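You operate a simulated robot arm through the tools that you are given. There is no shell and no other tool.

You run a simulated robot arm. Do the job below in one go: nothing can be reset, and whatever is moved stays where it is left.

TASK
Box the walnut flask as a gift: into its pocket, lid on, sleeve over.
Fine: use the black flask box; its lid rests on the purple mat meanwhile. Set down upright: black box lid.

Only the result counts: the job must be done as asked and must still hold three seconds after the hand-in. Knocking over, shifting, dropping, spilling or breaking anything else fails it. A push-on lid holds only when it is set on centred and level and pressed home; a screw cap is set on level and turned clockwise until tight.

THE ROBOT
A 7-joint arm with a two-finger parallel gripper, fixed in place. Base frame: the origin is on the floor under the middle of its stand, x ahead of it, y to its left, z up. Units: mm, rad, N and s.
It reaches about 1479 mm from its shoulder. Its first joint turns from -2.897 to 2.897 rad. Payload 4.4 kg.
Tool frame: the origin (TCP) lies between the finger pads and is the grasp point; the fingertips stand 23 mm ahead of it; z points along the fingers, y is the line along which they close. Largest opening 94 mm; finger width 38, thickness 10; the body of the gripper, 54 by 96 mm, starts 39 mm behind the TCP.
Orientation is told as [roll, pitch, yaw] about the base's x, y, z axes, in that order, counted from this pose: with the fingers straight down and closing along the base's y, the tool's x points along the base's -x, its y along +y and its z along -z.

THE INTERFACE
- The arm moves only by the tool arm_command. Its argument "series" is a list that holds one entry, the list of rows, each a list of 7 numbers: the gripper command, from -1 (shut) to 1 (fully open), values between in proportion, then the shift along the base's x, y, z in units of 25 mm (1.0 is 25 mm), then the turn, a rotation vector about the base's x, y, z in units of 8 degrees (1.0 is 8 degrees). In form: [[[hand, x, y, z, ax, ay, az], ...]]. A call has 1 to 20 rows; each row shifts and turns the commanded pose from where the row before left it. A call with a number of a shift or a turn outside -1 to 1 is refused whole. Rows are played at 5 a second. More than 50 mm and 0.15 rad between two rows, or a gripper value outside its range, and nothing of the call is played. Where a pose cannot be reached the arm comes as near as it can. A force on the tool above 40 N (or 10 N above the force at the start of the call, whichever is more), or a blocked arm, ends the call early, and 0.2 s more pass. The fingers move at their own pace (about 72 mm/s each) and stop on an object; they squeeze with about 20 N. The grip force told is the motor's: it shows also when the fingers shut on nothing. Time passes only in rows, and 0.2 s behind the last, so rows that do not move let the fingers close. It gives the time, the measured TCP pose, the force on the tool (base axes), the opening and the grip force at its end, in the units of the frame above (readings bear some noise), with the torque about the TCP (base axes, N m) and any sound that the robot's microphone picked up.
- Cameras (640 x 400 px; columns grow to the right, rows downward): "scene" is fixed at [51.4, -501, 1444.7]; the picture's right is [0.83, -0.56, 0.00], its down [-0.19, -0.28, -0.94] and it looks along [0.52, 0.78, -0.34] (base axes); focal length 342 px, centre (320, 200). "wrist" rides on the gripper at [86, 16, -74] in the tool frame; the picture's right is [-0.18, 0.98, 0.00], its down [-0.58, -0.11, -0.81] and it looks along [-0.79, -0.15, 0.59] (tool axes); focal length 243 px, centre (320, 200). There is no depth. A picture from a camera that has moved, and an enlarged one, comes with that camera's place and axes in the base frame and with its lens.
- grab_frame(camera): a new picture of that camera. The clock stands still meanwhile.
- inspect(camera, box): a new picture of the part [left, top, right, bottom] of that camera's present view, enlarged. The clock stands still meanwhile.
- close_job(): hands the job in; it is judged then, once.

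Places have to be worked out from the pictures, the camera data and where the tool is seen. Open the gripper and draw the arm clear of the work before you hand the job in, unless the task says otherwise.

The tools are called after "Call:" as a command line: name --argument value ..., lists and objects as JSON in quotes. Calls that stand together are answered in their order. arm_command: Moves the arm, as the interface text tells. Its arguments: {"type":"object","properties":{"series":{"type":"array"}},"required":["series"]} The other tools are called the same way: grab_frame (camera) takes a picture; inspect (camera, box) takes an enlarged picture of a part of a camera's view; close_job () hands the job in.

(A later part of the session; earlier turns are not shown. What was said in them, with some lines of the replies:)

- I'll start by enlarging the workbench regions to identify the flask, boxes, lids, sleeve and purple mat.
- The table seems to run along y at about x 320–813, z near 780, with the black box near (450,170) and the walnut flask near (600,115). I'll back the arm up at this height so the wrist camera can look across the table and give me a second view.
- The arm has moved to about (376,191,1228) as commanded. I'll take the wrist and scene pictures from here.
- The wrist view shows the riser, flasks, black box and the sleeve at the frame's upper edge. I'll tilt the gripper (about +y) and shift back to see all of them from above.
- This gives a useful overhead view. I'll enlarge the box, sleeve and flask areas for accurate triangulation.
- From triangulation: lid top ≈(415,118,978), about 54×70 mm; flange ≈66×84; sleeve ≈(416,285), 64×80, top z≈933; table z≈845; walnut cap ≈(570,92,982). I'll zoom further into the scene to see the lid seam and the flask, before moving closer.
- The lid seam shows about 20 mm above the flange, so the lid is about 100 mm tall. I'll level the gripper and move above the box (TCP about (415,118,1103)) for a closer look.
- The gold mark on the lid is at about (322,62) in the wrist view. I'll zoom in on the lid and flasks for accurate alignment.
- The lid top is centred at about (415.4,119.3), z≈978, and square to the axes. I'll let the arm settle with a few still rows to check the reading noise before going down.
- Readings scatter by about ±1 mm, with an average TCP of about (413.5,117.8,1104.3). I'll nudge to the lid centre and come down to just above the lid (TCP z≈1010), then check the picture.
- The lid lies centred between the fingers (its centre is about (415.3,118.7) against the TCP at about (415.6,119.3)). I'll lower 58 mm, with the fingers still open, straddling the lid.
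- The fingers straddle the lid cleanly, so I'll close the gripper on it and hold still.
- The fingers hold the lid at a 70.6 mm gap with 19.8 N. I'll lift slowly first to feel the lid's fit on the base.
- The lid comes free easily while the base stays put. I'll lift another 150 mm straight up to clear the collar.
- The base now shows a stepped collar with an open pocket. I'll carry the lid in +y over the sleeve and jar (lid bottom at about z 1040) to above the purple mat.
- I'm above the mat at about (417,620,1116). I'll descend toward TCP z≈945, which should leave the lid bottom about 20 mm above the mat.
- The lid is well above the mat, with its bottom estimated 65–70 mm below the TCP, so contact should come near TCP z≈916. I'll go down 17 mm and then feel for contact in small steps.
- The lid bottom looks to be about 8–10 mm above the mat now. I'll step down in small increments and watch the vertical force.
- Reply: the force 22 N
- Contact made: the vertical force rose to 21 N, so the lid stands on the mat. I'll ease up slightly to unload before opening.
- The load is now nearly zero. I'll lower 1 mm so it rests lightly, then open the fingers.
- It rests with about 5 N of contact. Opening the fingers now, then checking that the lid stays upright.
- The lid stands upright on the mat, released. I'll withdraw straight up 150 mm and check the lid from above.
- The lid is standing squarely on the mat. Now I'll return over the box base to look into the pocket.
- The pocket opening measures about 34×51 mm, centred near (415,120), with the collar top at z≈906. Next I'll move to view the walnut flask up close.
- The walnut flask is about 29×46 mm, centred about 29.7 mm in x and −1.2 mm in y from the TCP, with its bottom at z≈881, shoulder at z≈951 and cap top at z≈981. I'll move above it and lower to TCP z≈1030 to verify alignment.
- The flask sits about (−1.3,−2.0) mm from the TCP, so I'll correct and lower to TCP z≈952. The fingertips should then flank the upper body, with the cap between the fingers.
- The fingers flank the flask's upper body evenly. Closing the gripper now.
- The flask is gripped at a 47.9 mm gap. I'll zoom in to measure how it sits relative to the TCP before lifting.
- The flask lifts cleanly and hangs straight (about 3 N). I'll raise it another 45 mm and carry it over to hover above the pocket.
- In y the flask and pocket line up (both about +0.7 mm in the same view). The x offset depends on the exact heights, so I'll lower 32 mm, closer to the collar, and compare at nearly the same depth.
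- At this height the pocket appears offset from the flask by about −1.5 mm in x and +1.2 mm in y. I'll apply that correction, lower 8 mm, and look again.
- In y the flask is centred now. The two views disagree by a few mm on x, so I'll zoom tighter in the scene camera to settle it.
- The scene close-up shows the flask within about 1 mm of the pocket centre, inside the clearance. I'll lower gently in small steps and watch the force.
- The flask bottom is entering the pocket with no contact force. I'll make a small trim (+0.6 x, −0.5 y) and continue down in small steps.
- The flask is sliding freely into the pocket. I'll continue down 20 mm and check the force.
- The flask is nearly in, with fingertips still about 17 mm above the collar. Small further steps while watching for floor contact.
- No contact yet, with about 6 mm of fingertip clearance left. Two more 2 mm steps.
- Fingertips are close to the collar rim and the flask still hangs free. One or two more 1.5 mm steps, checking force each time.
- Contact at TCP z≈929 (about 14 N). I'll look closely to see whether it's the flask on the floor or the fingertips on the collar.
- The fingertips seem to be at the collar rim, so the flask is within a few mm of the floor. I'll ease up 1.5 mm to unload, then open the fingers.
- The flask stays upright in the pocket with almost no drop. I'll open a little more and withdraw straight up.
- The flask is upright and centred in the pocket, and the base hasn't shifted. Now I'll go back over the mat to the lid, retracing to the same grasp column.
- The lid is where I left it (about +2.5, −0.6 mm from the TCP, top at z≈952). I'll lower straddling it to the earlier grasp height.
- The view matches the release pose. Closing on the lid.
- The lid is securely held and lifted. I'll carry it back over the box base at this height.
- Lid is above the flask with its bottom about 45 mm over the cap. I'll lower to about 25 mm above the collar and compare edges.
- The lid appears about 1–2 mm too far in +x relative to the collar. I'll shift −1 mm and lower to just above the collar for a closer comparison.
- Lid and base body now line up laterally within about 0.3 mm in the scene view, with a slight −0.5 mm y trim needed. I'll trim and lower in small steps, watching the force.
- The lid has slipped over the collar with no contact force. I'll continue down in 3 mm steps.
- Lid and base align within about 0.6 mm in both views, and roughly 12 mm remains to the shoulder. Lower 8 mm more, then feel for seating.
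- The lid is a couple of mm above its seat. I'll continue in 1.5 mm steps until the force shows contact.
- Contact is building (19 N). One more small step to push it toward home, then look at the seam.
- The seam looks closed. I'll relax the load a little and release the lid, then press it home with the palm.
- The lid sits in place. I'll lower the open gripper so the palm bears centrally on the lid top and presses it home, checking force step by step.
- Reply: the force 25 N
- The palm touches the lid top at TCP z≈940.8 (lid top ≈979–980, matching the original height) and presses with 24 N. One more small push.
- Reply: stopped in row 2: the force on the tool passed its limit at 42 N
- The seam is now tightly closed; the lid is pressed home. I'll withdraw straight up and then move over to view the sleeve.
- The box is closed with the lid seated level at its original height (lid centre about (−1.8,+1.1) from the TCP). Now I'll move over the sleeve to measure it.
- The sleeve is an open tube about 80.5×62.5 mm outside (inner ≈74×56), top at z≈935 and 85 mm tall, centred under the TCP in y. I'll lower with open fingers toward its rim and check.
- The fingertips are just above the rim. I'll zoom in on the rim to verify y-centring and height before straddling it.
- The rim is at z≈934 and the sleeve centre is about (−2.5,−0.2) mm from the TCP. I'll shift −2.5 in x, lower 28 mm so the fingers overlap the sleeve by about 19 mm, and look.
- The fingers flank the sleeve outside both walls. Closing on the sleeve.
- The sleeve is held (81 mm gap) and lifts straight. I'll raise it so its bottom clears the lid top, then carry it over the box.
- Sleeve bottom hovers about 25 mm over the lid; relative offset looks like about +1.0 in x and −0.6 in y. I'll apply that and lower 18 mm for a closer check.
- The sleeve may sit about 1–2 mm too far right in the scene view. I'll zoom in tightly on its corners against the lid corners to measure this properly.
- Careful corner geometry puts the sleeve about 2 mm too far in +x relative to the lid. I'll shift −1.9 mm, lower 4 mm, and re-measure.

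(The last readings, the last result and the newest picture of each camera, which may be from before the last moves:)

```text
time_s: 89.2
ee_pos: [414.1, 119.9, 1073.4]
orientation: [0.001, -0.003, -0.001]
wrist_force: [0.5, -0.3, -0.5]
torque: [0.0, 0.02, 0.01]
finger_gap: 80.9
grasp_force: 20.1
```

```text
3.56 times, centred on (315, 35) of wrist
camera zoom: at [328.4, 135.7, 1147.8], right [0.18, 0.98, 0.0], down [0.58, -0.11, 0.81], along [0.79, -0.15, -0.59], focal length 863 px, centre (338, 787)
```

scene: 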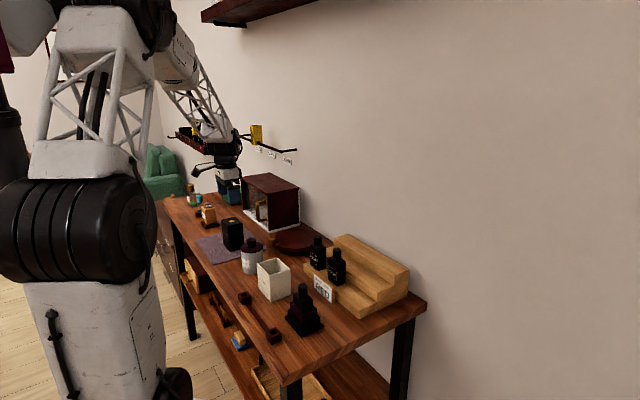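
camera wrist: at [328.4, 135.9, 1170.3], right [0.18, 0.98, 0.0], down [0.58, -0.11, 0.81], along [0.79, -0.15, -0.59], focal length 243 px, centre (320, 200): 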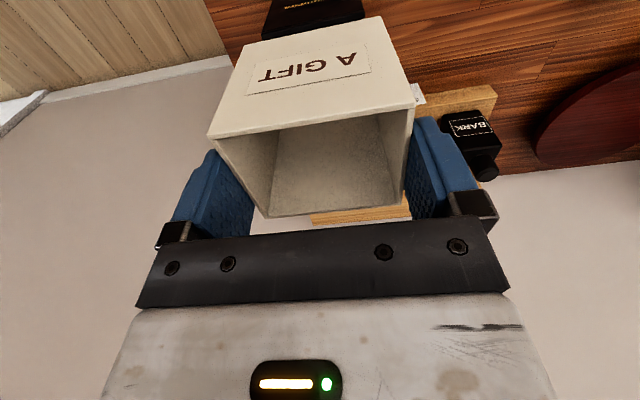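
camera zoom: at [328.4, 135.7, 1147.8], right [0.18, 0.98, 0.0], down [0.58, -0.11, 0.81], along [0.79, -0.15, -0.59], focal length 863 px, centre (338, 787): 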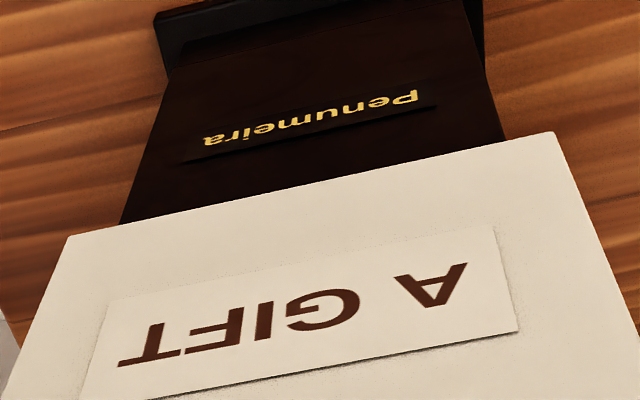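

The remaining offset is about 0.7 mm. I'll trim −0.5 mm in x and lower gently over the lid's top edge, watching the force.

Call:
arm_command --series '[[[-1, -0.02, 0, -0.08, 0, 0, 0], [-1, 0, 0, -0.08, 0, 0, 0], [-1, 0, 0, -0.08, 0, 0, 0], [-1, 0, 0, 0, 0, 0, 0]]]'

Call:
inspect --camera "scene" --box '[280, 265, 335, 310]'

Call:
inspect --camera "wrist" --box '[195, 60, 435, 220]'

```text
time_s: 90.2
ee_pos: [414.9, 121.0, 1067.4]
orientation: [0.001, -0.002, 0.001]
wrist_force: [0.2, -0.9, -0.1]
torque: [0.0, 0.03, 0.0]
finger_gap: 81.1
grasp_force: 20.2
```

```text
8.89 times, centred on (308, 288) of scene
camera zoom: at [51.4, -501.0, 1444.7], right [0.83, -0.56, 0.0], down [-0.19, -0.28, -0.94], along [0.52, 0.78, -0.34], focal length 3045 px, centre (431, -578)
```

zoom: 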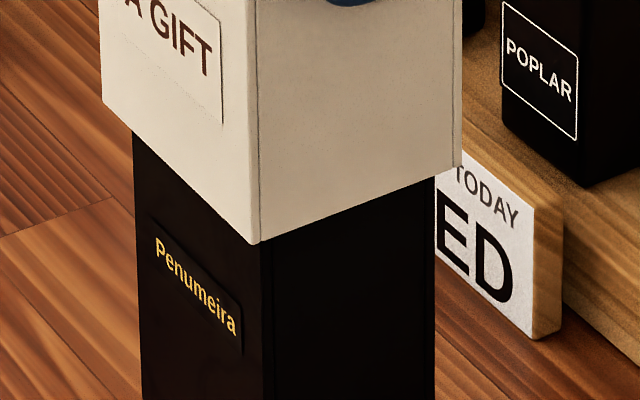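

```text
2.50 times, centred on (315, 140) of wrist
camera zoom: at [327.3, 135.9, 1141.7], right [0.18, 0.98, 0.0], down [0.58, -0.11, 0.81], along [0.79, -0.15, -0.59], focal length 606 px, centre (332, 350)
```

zoom: 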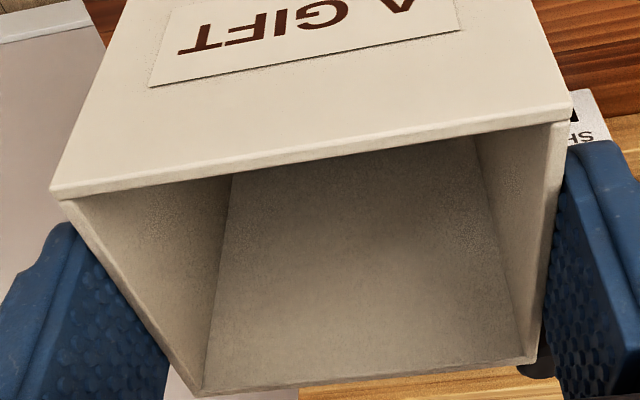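

Overhangs are now symmetric (30 px and 28 px) and the sleeve bottom is at the lid's top edge with no contact force. Continue down in small steps.

Call:
arm_command --series '[[[-1, 0, 0, -0.1, 0, 0, 0], [-1, 0, 0, -0.1, 0, 0, 0], [-1, 0, 0, 0, 0, 0, 0]]]'

Call:
arm_command --series '[[[-1, 0, 0, -0.1, 0, 0, 0], [-1, 0, 0, -0.1, 0, 0, 0], [-1, 0, 0, 0, 0, 0, 0]]]'

Call:
inspect --camera "scene" --box '[280, 265, 335, 310]'

Call:
inspect --camera "wrist" --box '[195, 60, 435, 220]'

```text
time_s: 91.0
ee_pos: [414.5, 120.6, 1061.8]
orientation: [0.0, -0.001, -0.001]
wrist_force: [0.2, 0.8, 0.5]
torque: [-0.01, 0.0, 0.01]
finger_gap: 81.3
grasp_force: 20.0
```

```text
time_s: 91.8
ee_pos: [413.7, 121.2, 1057.8]
orientation: [0.0, -0.001, 0.0]
wrist_force: [-0.5, -1.1, -0.3]
torque: [0.03, 0.03, 0.01]
finger_gap: 81.4
grasp_force: 19.8
```

```text
8.89 times, centred on (308, 288) of scene
camera zoom: at [51.4, -501.0, 1444.7], right [0.83, -0.56, 0.0], down [-0.19, -0.28, -0.94], along [0.52, 0.78, -0.34], focal length 3045 px, centre (431, -578)
```

zoom: 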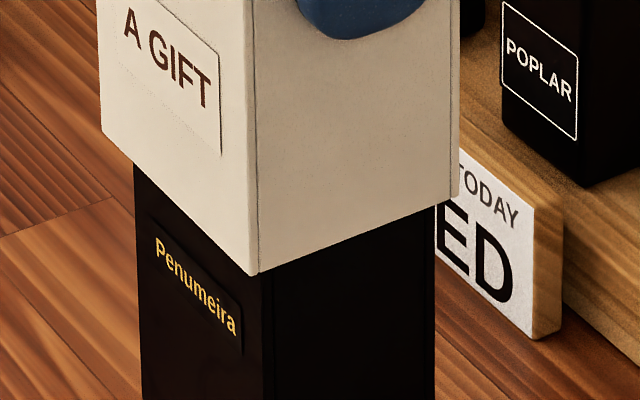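

```text
2.50 times, centred on (315, 140) of wrist
camera zoom: at [327.1, 136.8, 1131.7], right [0.18, 0.98, 0.0], down [0.58, -0.11, 0.81], along [0.79, -0.15, -0.59], focal length 606 px, centre (332, 350)
```

zoom: 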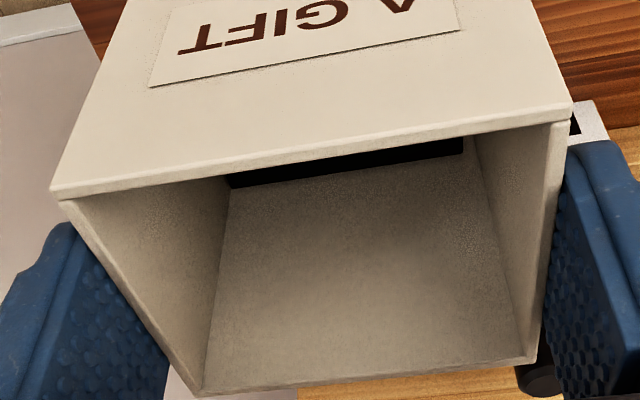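

The lid top is visible inside the sleeve and there's no contact force. I'll trim +0.5 mm in x and keep lowering in steps.

Call:
arm_command --series '[[[-1, 0.02, 0, -0.12, 0, 0, 0], [-1, 0, 0, -0.12, 0, 0, 0], [-1, 0, 0, -0.12, 0, 0, 0], [-1, 0, 0, -0.12, 0, 0, 0], [-1, 0, 0, 0, 0, 0, 0]]]'

Call:
inspect --camera "scene" --box '[280, 270, 335, 315]'

Call:
inspect --camera "wrist" --box '[195, 60, 435, 220]'

```text
time_s: 93.0
ee_pos: [414.5, 121.9, 1045.6]
orientation: [-0.001, -0.001, 0.001]
wrist_force: [0.1, -0.3, -0.7]
torque: [0.0, -0.02, -0.01]
finger_gap: 81.4
grasp_force: 20.1
```

```text
8.89 times, centred on (308, 292) of scene
camera zoom: at [51.4, -501.0, 1444.7], right [0.83, -0.56, 0.0], down [-0.19, -0.28, -0.94], along [0.52, 0.78, -0.34], focal length 3045 px, centre (431, -622)
```

zoom: 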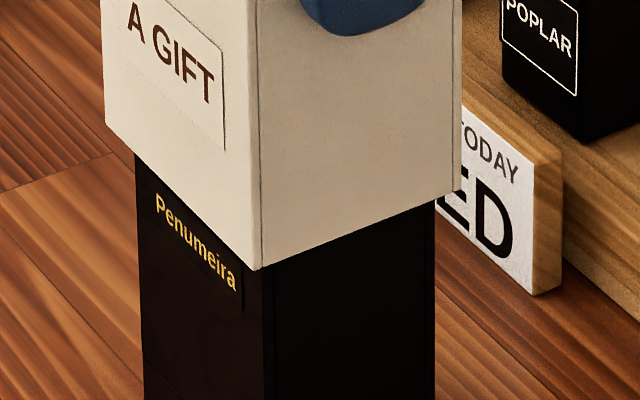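

```text
2.50 times, centred on (315, 140) of wrist
camera zoom: at [327.4, 136.2, 1119.9], right [0.18, 0.98, 0.0], down [0.58, -0.11, 0.81], along [0.79, -0.15, -0.59], focal length 606 px, centre (332, 350)
```

zoom: 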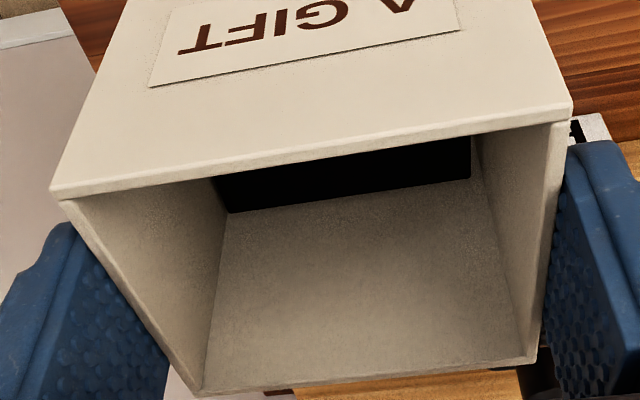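

Overhangs remain symmetric and force is nil. I'll continue downward 20 mm at a time.

Call:
arm_command --series '[[[-1, 0, 0, -0.16, 0, 0, 0], [-1, 0, 0, -0.16, 0, 0, 0], [-1, 0, 0, -0.16, 0, 0, 0], [-1, 0, 0, -0.16, 0, 0, 0], [-1, 0, 0, -0.16, 0, 0, 0], [-1, 0, 0, 0, 0, 0, 0]]]'

Call:
arm_command --series '[[[-1, 0, 0, -0.16, 0, 0, 0], [-1, 0, 0, -0.16, 0, 0, 0], [-1, 0, 0, -0.16, 0, 0, 0], [-1, 0, 0, -0.16, 0, 0, 0], [-1, 0, 0, -0.16, 0, 0, 0], [-1, 0, 0, 0, 0, 0, 0]]]'

Call:
inspect --camera "scene" --box '[275, 270, 340, 340]'

Call:
inspect --camera "wrist" --box '[195, 60, 435, 220]'

```text
time_s: 94.4
ee_pos: [416.1, 121.0, 1025.0]
orientation: [0.002, -0.001, 0.001]
wrist_force: [-0.4, 0.3, -0.8]
torque: [0.04, 0.01, 0.05]
finger_gap: 81.2
grasp_force: 19.9
```

```text
time_s: 95.8
ee_pos: [414.9, 119.5, 1004.3]
orientation: [-0.002, -0.003, 0.0]
wrist_force: [0.2, -0.2, -0.1]
torque: [0.01, 0.01, -0.01]
finger_gap: 81.2
grasp_force: 19.9
```

```text
5.71 times, centred on (308, 305) of scene
camera zoom: at [51.4, -501.0, 1444.7], right [0.83, -0.56, 0.0], down [-0.19, -0.28, -0.94], along [0.52, 0.78, -0.34], focal length 1957 px, centre (391, -400)
```

zoom: 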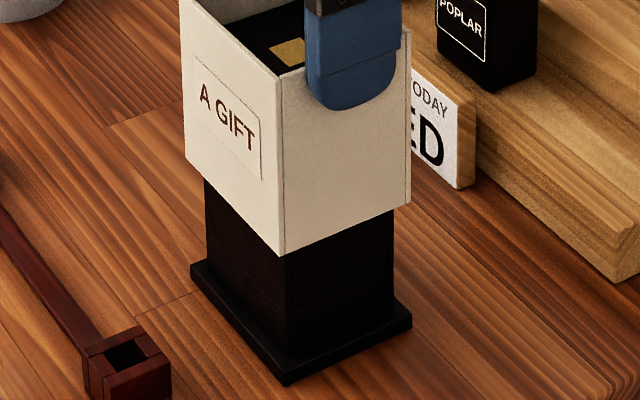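

```text
2.50 times, centred on (315, 140) of wrist
camera zoom: at [327.4, 135.9, 1079.6], right [0.18, 0.98, 0.0], down [0.58, -0.11, 0.81], along [0.79, -0.15, -0.59], focal length 606 px, centre (332, 350)
```

zoom: 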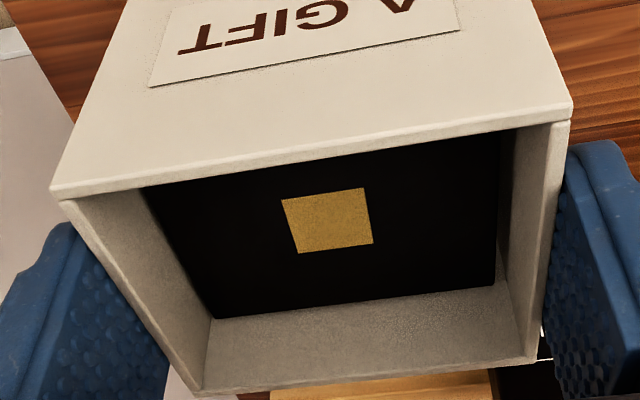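

Everything slides freely. The wrist view shows a slightly larger gap on the +y side, so I'll trim −0.6 mm in y and continue down.

Call:
arm_command --series '[[[-1, 0, -0.024, -0.16, 0, 0, 0], [-1, 0, 0, -0.16, 0, 0, 0], [-1, 0, 0, -0.16, 0, 0, 0], [-1, 0, 0, -0.16, 0, 0, 0], [-1, 0, 0, -0.16, 0, 0, 0], [-1, 0, 0, 0, 0, 0, 0]]]'

Call:
arm_command --series '[[[-1, 0, 0, -0.16, 0, 0, 0], [-1, 0, 0, -0.16, 0, 0, 0], [-1, 0, 0, -0.16, 0, 0, 0], [-1, 0, 0, -0.16, 0, 0, 0], [-1, 0, 0, 0, 0, 0, 0]]]'

Call:
inspect --camera "scene" --box '[275, 270, 340, 340]'

Call:
inspect --camera "wrist" --box '[195, 60, 435, 220]'

```text
time_s: 97.2
ee_pos: [414.1, 119.0, 985.3]
orientation: [0.0, -0.001, 0.0]
wrist_force: [0.2, 0.6, -0.7]
torque: [-0.01, 0.01, -0.03]
finger_gap: 81.0
grasp_force: 20.1
```

```text
time_s: 98.4
ee_pos: [413.7, 119.3, 969.0]
orientation: [0.0, -0.002, 0.0]
wrist_force: [-0.7, 0.1, -0.7]
torque: [0.03, -0.04, -0.01]
finger_gap: 81.0
grasp_force: 19.6
```

```text
5.71 times, centred on (308, 305) of scene
camera zoom: at [51.4, -501.0, 1444.7], right [0.83, -0.56, 0.0], down [-0.19, -0.28, -0.94], along [0.52, 0.78, -0.34], focal length 1957 px, centre (391, -400)
```

zoom: 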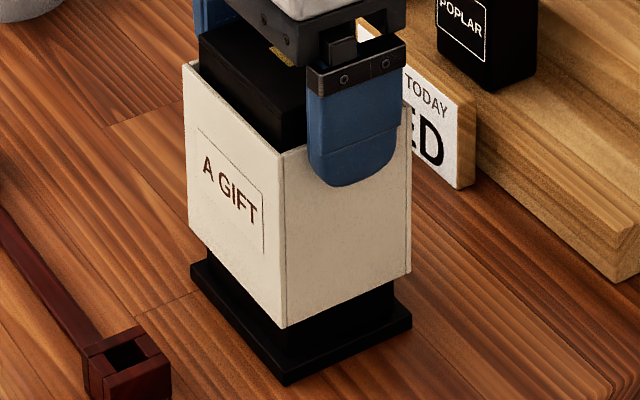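

```text
2.50 times, centred on (315, 140) of wrist
camera zoom: at [327.3, 135.2, 1043.6], right [0.18, 0.98, 0.0], down [0.58, -0.11, 0.81], along [0.79, -0.15, -0.59], focal length 606 px, centre (332, 350)
```

zoom: 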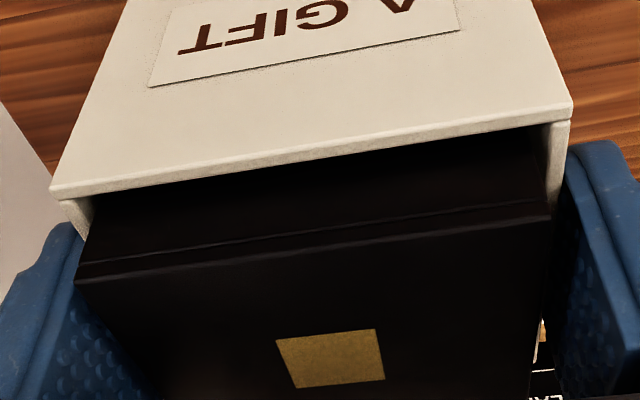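

About 22 mm remains to the flange, with the palm still about 29 mm above the lid. Lower 14 mm, then feel for the flange.

Call:
arm_command --series '[[[-1, 0, 0, -0.14, 0, 0, 0], [-1, 0, 0, -0.14, 0, 0, 0], [-1, 0, 0, -0.14, 0, 0, 0], [-1, 0, 0, -0.14, 0, 0, 0], [-1, 0, 0, 0, 0, 0, 0]]]'

Call:
inspect --camera "scene" --box '[275, 270, 340, 340]'

```text
time_s: 99.6
ee_pos: [415.0, 119.9, 954.9]
orientation: [-0.001, -0.002, 0.0]
wrist_force: [0.0, -0.3, -0.4]
torque: [0.01, -0.01, 0.02]
finger_gap: 81.2
grasp_force: 20.3
```

```text
5.71 times, centred on (308, 305) of scene
camera zoom: at [51.4, -501.0, 1444.7], right [0.83, -0.56, 0.0], down [-0.19, -0.28, -0.94], along [0.52, 0.78, -0.34], focal length 1957 px, centre (391, -400)
```

zoom: 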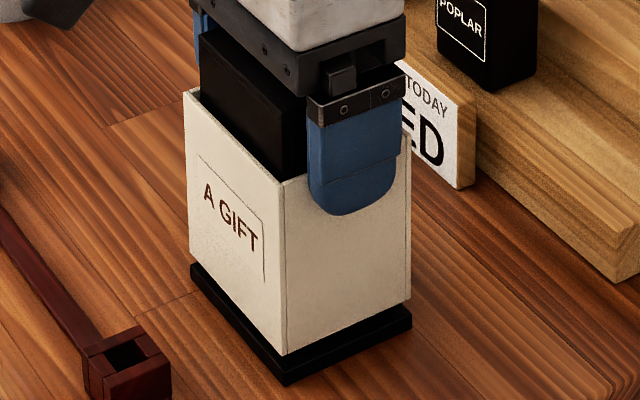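

Sleeve bottom is several mm above the flange. Small steps now.

Call:
arm_command --series '[[[-1, 0, 0, -0.08, 0, 0, 0], [-1, 0, 0, -0.08, 0, 0, 0]]]'

Call:
arm_command --series '[[[-1, 0, 0, -0.06, 0, 0, 0]]]'

Call:
inspect --camera "scene" --box '[285, 300, 335, 340]'

```text
time_s: 100.2
ee_pos: [415.8, 120.3, 951.6]
orientation: [-0.003, -0.002, 0.001]
wrist_force: [-0.8, -0.6, -0.4]
torque: [-0.01, 0.0, 0.0]
finger_gap: 81.2
grasp_force: 19.9
```

```text
time_s: 100.6
ee_pos: [415.5, 120.0, 949.3]
orientation: [0.0, -0.002, 0.0]
wrist_force: [-0.5, -0.1, 0.0]
torque: [0.03, -0.02, 0.0]
finger_gap: 81.2
grasp_force: 20.2
```

```text
10.00 times, centred on (310, 320) of scene
camera zoom: at [51.4, -501.0, 1444.7], right [0.83, -0.56, 0.0], down [-0.19, -0.28, -0.94], along [0.52, 0.78, -0.34], focal length 3425 px, centre (420, -1000)
```

zoom: 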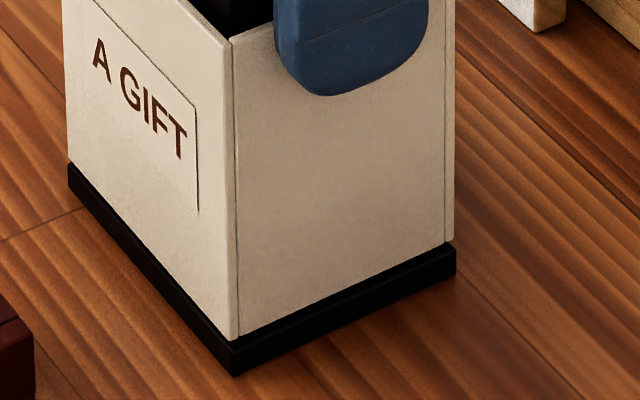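

The sleeve is nearly on the flange. Another couple of small steps until contact.

Call:
arm_command --series '[[[-1, 0, 0, -0.06, 0, 0, 0]]]'

Call:
arm_command --series '[[[-1, 0, 0, -0.05, 0, 0, 0]]]'

Call:
inspect --camera "scene" --box '[285, 300, 335, 340]'

```text
time_s: 101.0
ee_pos: [415.4, 121.7, 947.0]
orientation: [-0.001, -0.002, -0.001]
wrist_force: [-0.6, -0.3, 0.3]
torque: [0.0, -0.02, 0.0]
finger_gap: 81.4
grasp_force: 19.4
```

```text
time_s: 101.4
ee_pos: [416.1, 118.9, 948.1]
orientation: [0.002, -0.003, 0.0]
wrist_force: [-3.4, -3.0, 12.4]
torque: [-0.24, 0.38, -0.01]
finger_gap: 81.1
grasp_force: 20.9
```

```text
10.00 times, centred on (310, 320) of scene
camera zoom: at [51.4, -501.0, 1444.7], right [0.83, -0.56, 0.0], down [-0.19, -0.28, -0.94], along [0.52, 0.78, -0.34], focal length 3425 px, centre (420, -1000)
```

zoom: 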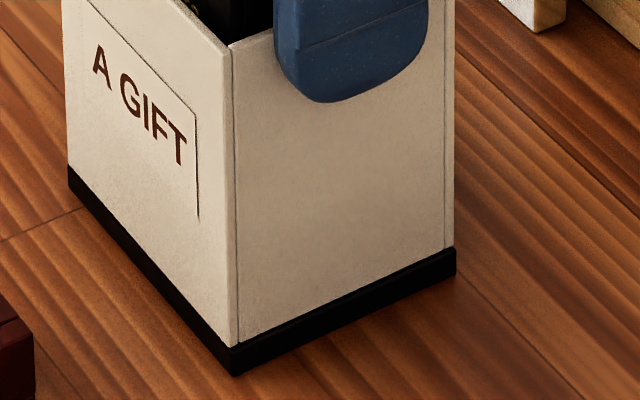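

Contact at 12 N with the sleeve's lower edge on the flange. One tiny extra push to make sure it's flat, then unload.

Call:
arm_command --series '[[[-1, 0, 0, -0.04, 0, 0, 0], [-1, 0, 0, 0, 0, 0, 0]]]'

Call:
inspect --camera "scene" --box '[285, 300, 335, 340]'

Call:
inspect --camera "wrist" --box '[195, 0, 435, 150]'

```text
time_s: 102.0
ee_pos: [415.6, 120.5, 946.4]
orientation: [0.002, -0.004, 0.002]
wrist_force: [2.3, 2.5, 19.4]
torque: [0.07, -0.14, -0.05]
finger_gap: 81.5
grasp_force: 19.6
```

```text
10.00 times, centred on (310, 320) of scene
camera zoom: at [51.4, -501.0, 1444.7], right [0.83, -0.56, 0.0], down [-0.19, -0.28, -0.94], along [0.52, 0.78, -0.34], focal length 3425 px, centre (420, -1000)
```

zoom: 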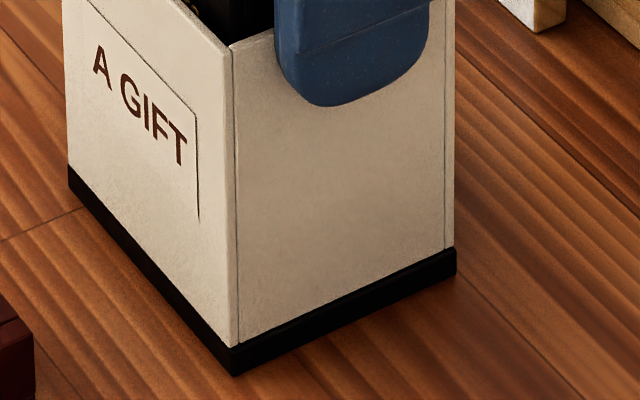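

```text
2.67 times, centred on (315, 75) of wrist
camera zoom: at [327.5, 135.6, 1020.7], right [0.18, 0.98, 0.0], down [0.58, -0.11, 0.81], along [0.79, -0.15, -0.59], focal length 647 px, centre (333, 533)
```

zoom: 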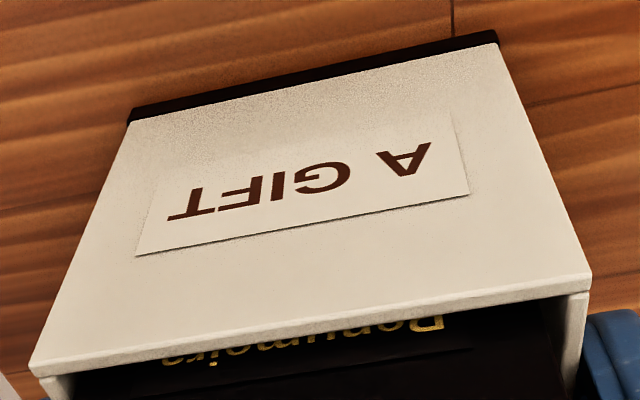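

The sleeve rests flush on the flange all round. I'll unload slightly, then open the fingers.

Call:
arm_command --series '[[[-1, 0, 0, 0.05, 0, 0, 0], [-1, 0, 0, 0, 0, 0, 0]]]'

Call:
arm_command --series '[[[1, 0, 0, 0, 0, 0, 0], [1, 0, 0, 0, 0, 0, 0], [1, 0, 0, 0, 0, 0, 0]]]'

Call:
grab_frame --camera "wrist"

Call:
inspect --camera "scene" --box '[275, 260, 340, 340]'

```text
time_s: 102.6
ee_pos: [414.9, 120.1, 946.4]
orientation: [0.0, -0.001, 0.0]
wrist_force: [0.4, 0.9, -0.2]
torque: [0.0, 0.02, 0.03]
finger_gap: 81.3
grasp_force: 19.8
```

```text
time_s: 103.4
ee_pos: [414.1, 120.5, 948.3]
orientation: [0.0, -0.003, 0.001]
wrist_force: [-0.7, -0.1, -0.2]
torque: [0.0, -0.01, -0.02]
finger_gap: 94.1
grasp_force: 0.1
```

```text
taken
camera wrist: at [327.1, 135.6, 1021.7], right [0.18, 0.98, 0.0], down [0.58, -0.11, 0.81], along [0.79, -0.15, -0.59], focal length 243 px, centre (320, 200)
```

wrist: 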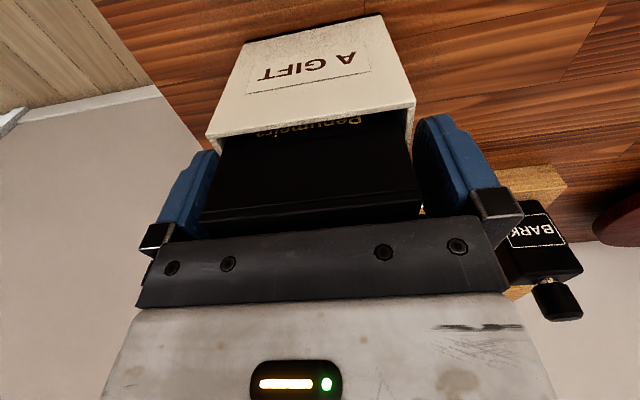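

```text
5.00 times, centred on (308, 300) of scene
camera zoom: at [51.4, -501.0, 1444.7], right [0.83, -0.56, 0.0], down [-0.19, -0.28, -0.94], along [0.52, 0.78, -0.34], focal length 1713 px, centre (382, -300)
```

zoom: 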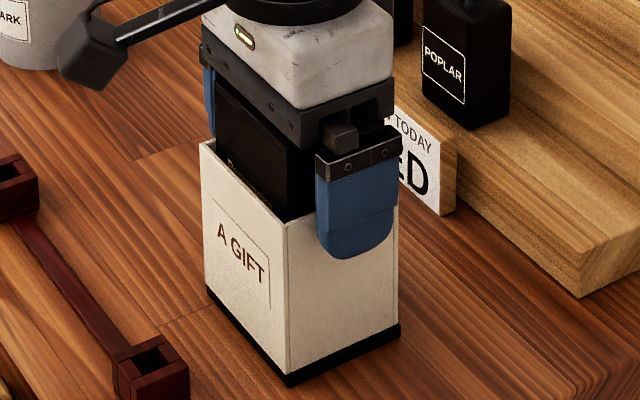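

Released cleanly. I'll withdraw straight up and then back away from the work.

Call:
arm_command --series '[[[1, 0, 0, 0.2, 0, 0, 0], [1, 0, 0, 0.4, 0, 0, 0], [1, 0, 0, 0.8, 0, 0, 0], [1, 0, 0, 1, 0, 0, 0], [1, 0, 0, 1, 0, 0, 0], [1, 0, 0, 1, 0, 0, 0], [1, 0, 0, 1, 0, 0, 0], [1, 0, 0, 1, 0, 0, 0], [1, 0, 0, 1, 0, 0, 0], [1, 0, 0, 1, 0, 0, 0], [1, 0, 0, 1, 0, 0, 0], [1, 0, 0, 1, 0, 0, 0]]]'

Call:
grab_frame --camera "wrist"

Call:
grab_frame --camera "scene"

Call:
inspect --camera "scene" --box '[275, 260, 340, 340]'

```text
time_s: 106.0
ee_pos: [415.3, 120.2, 1207.7]
orientation: [0.001, -0.001, 0.0]
wrist_force: [-0.1, -0.3, -0.8]
torque: [-0.01, -0.02, 0.03]
finger_gap: 94.2
grasp_force: 0.1
```

```text
taken
camera wrist: at [327.0, 135.3, 1282.8], right [0.18, 0.98, 0.0], down [0.58, -0.11, 0.81], along [0.79, -0.15, -0.59], focal length 243 px, centre (320, 200)
```

wrist: 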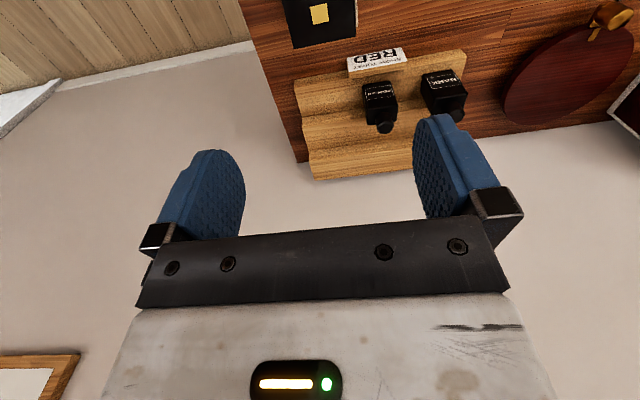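

```text
taken
```

scene: 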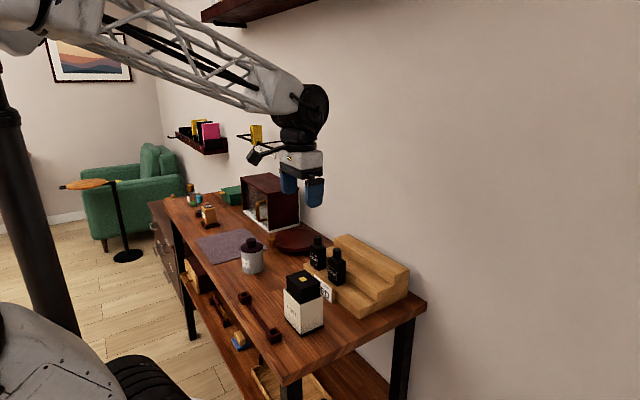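

```text
5.00 times, centred on (308, 300) of scene
camera zoom: at [51.4, -501.0, 1444.7], right [0.83, -0.56, 0.0], down [-0.19, -0.28, -0.94], along [0.52, 0.78, -0.34], focal length 1713 px, centre (382, -300)
```

zoom: 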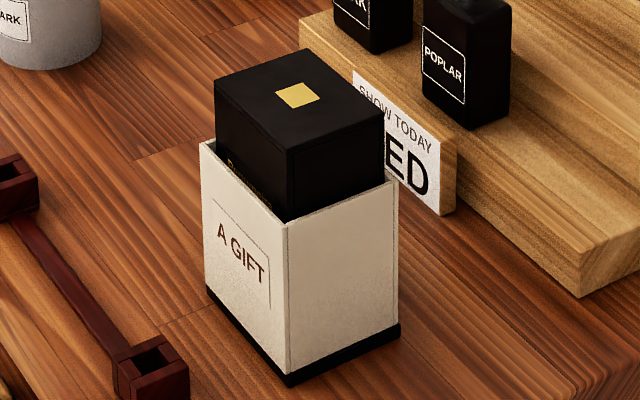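

The result looks right: the walnut flask's box is lidded and sleeved. I'll do one last check of the lid's height with the same zoom as before, and the surroundings.

Call:
inspect --camera "scene" --box '[280, 262, 335, 340]'

Call:
inspect --camera "wrist" --box '[260, 0, 380, 70]'

Call:
inspect --camera "scene" --box '[170, 180, 330, 290]'

```text
5.13 times, centred on (308, 301) of scene
camera zoom: at [51.4, -501.0, 1444.7], right [0.83, -0.56, 0.0], down [-0.19, -0.28, -0.94], along [0.52, 0.78, -0.34], focal length 1756 px, centre (384, -318)
```

zoom: 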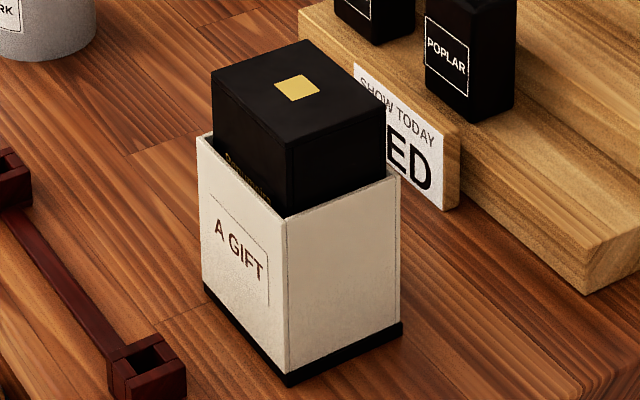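

```text
5.33 times, centred on (320, 35) of wrist
camera zoom: at [327.0, 135.3, 1282.8], right [0.18, 0.98, 0.0], down [0.58, -0.11, 0.81], along [0.79, -0.15, -0.59], focal length 1294 px, centre (320, 1080)
```

zoom: 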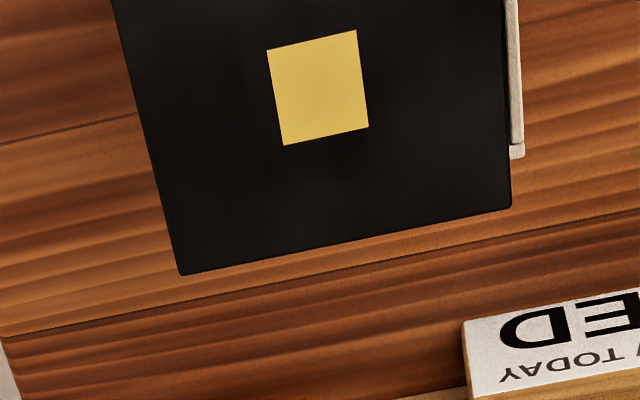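

```text
3.64 times, centred on (250, 235) of scene
camera zoom: at [51.4, -501.0, 1444.7], right [0.83, -0.56, 0.0], down [-0.19, -0.28, -0.94], along [0.52, 0.78, -0.34], focal length 1246 px, centre (574, 73)
```

zoom: 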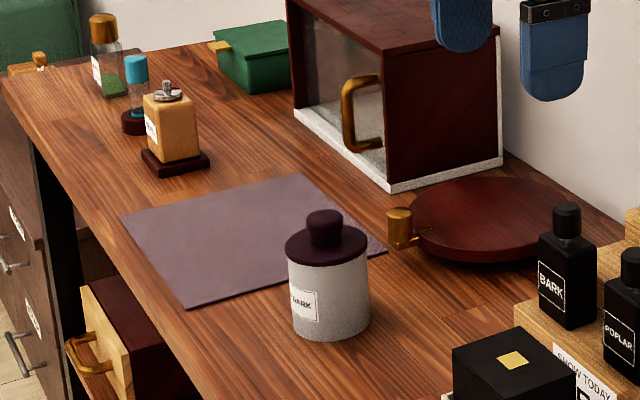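

The lid mark sits at the same pixel as right after pressing home, the sleeve rests flush on the flange, the mat is clear, and nothing else has moved. The gripper is open and about 230 mm above the work, so I'm handing in the job.

Call:
close_job

```text
The job is handed in.
```

The walnut flask is boxed as a gift, and the job is handed in. It stands upright in the pocket of the black flask box, the lid is on and pressed home, and the "A GIFT" sleeve is over it.

- **Lid:** it stood upright on the purple mat while the flask went in. I pressed it down until the arm stopped at its force limit (42 N). The seam closed, and the lid top is back at its original height within about a millimetre.
- **Sleeve:** it rests flush on the base flange. It is shorter than the box, so the top of the lid stands up above the sleeve by roughly 35 to 40 mm.
- **Surroundings:** in the last pictures I saw nothing else moved. The poplar and bark flasks, the jar, the sign and the mat are where they were. The gripper is open and raised clear of the table.

The result of the judging was not shown to me.
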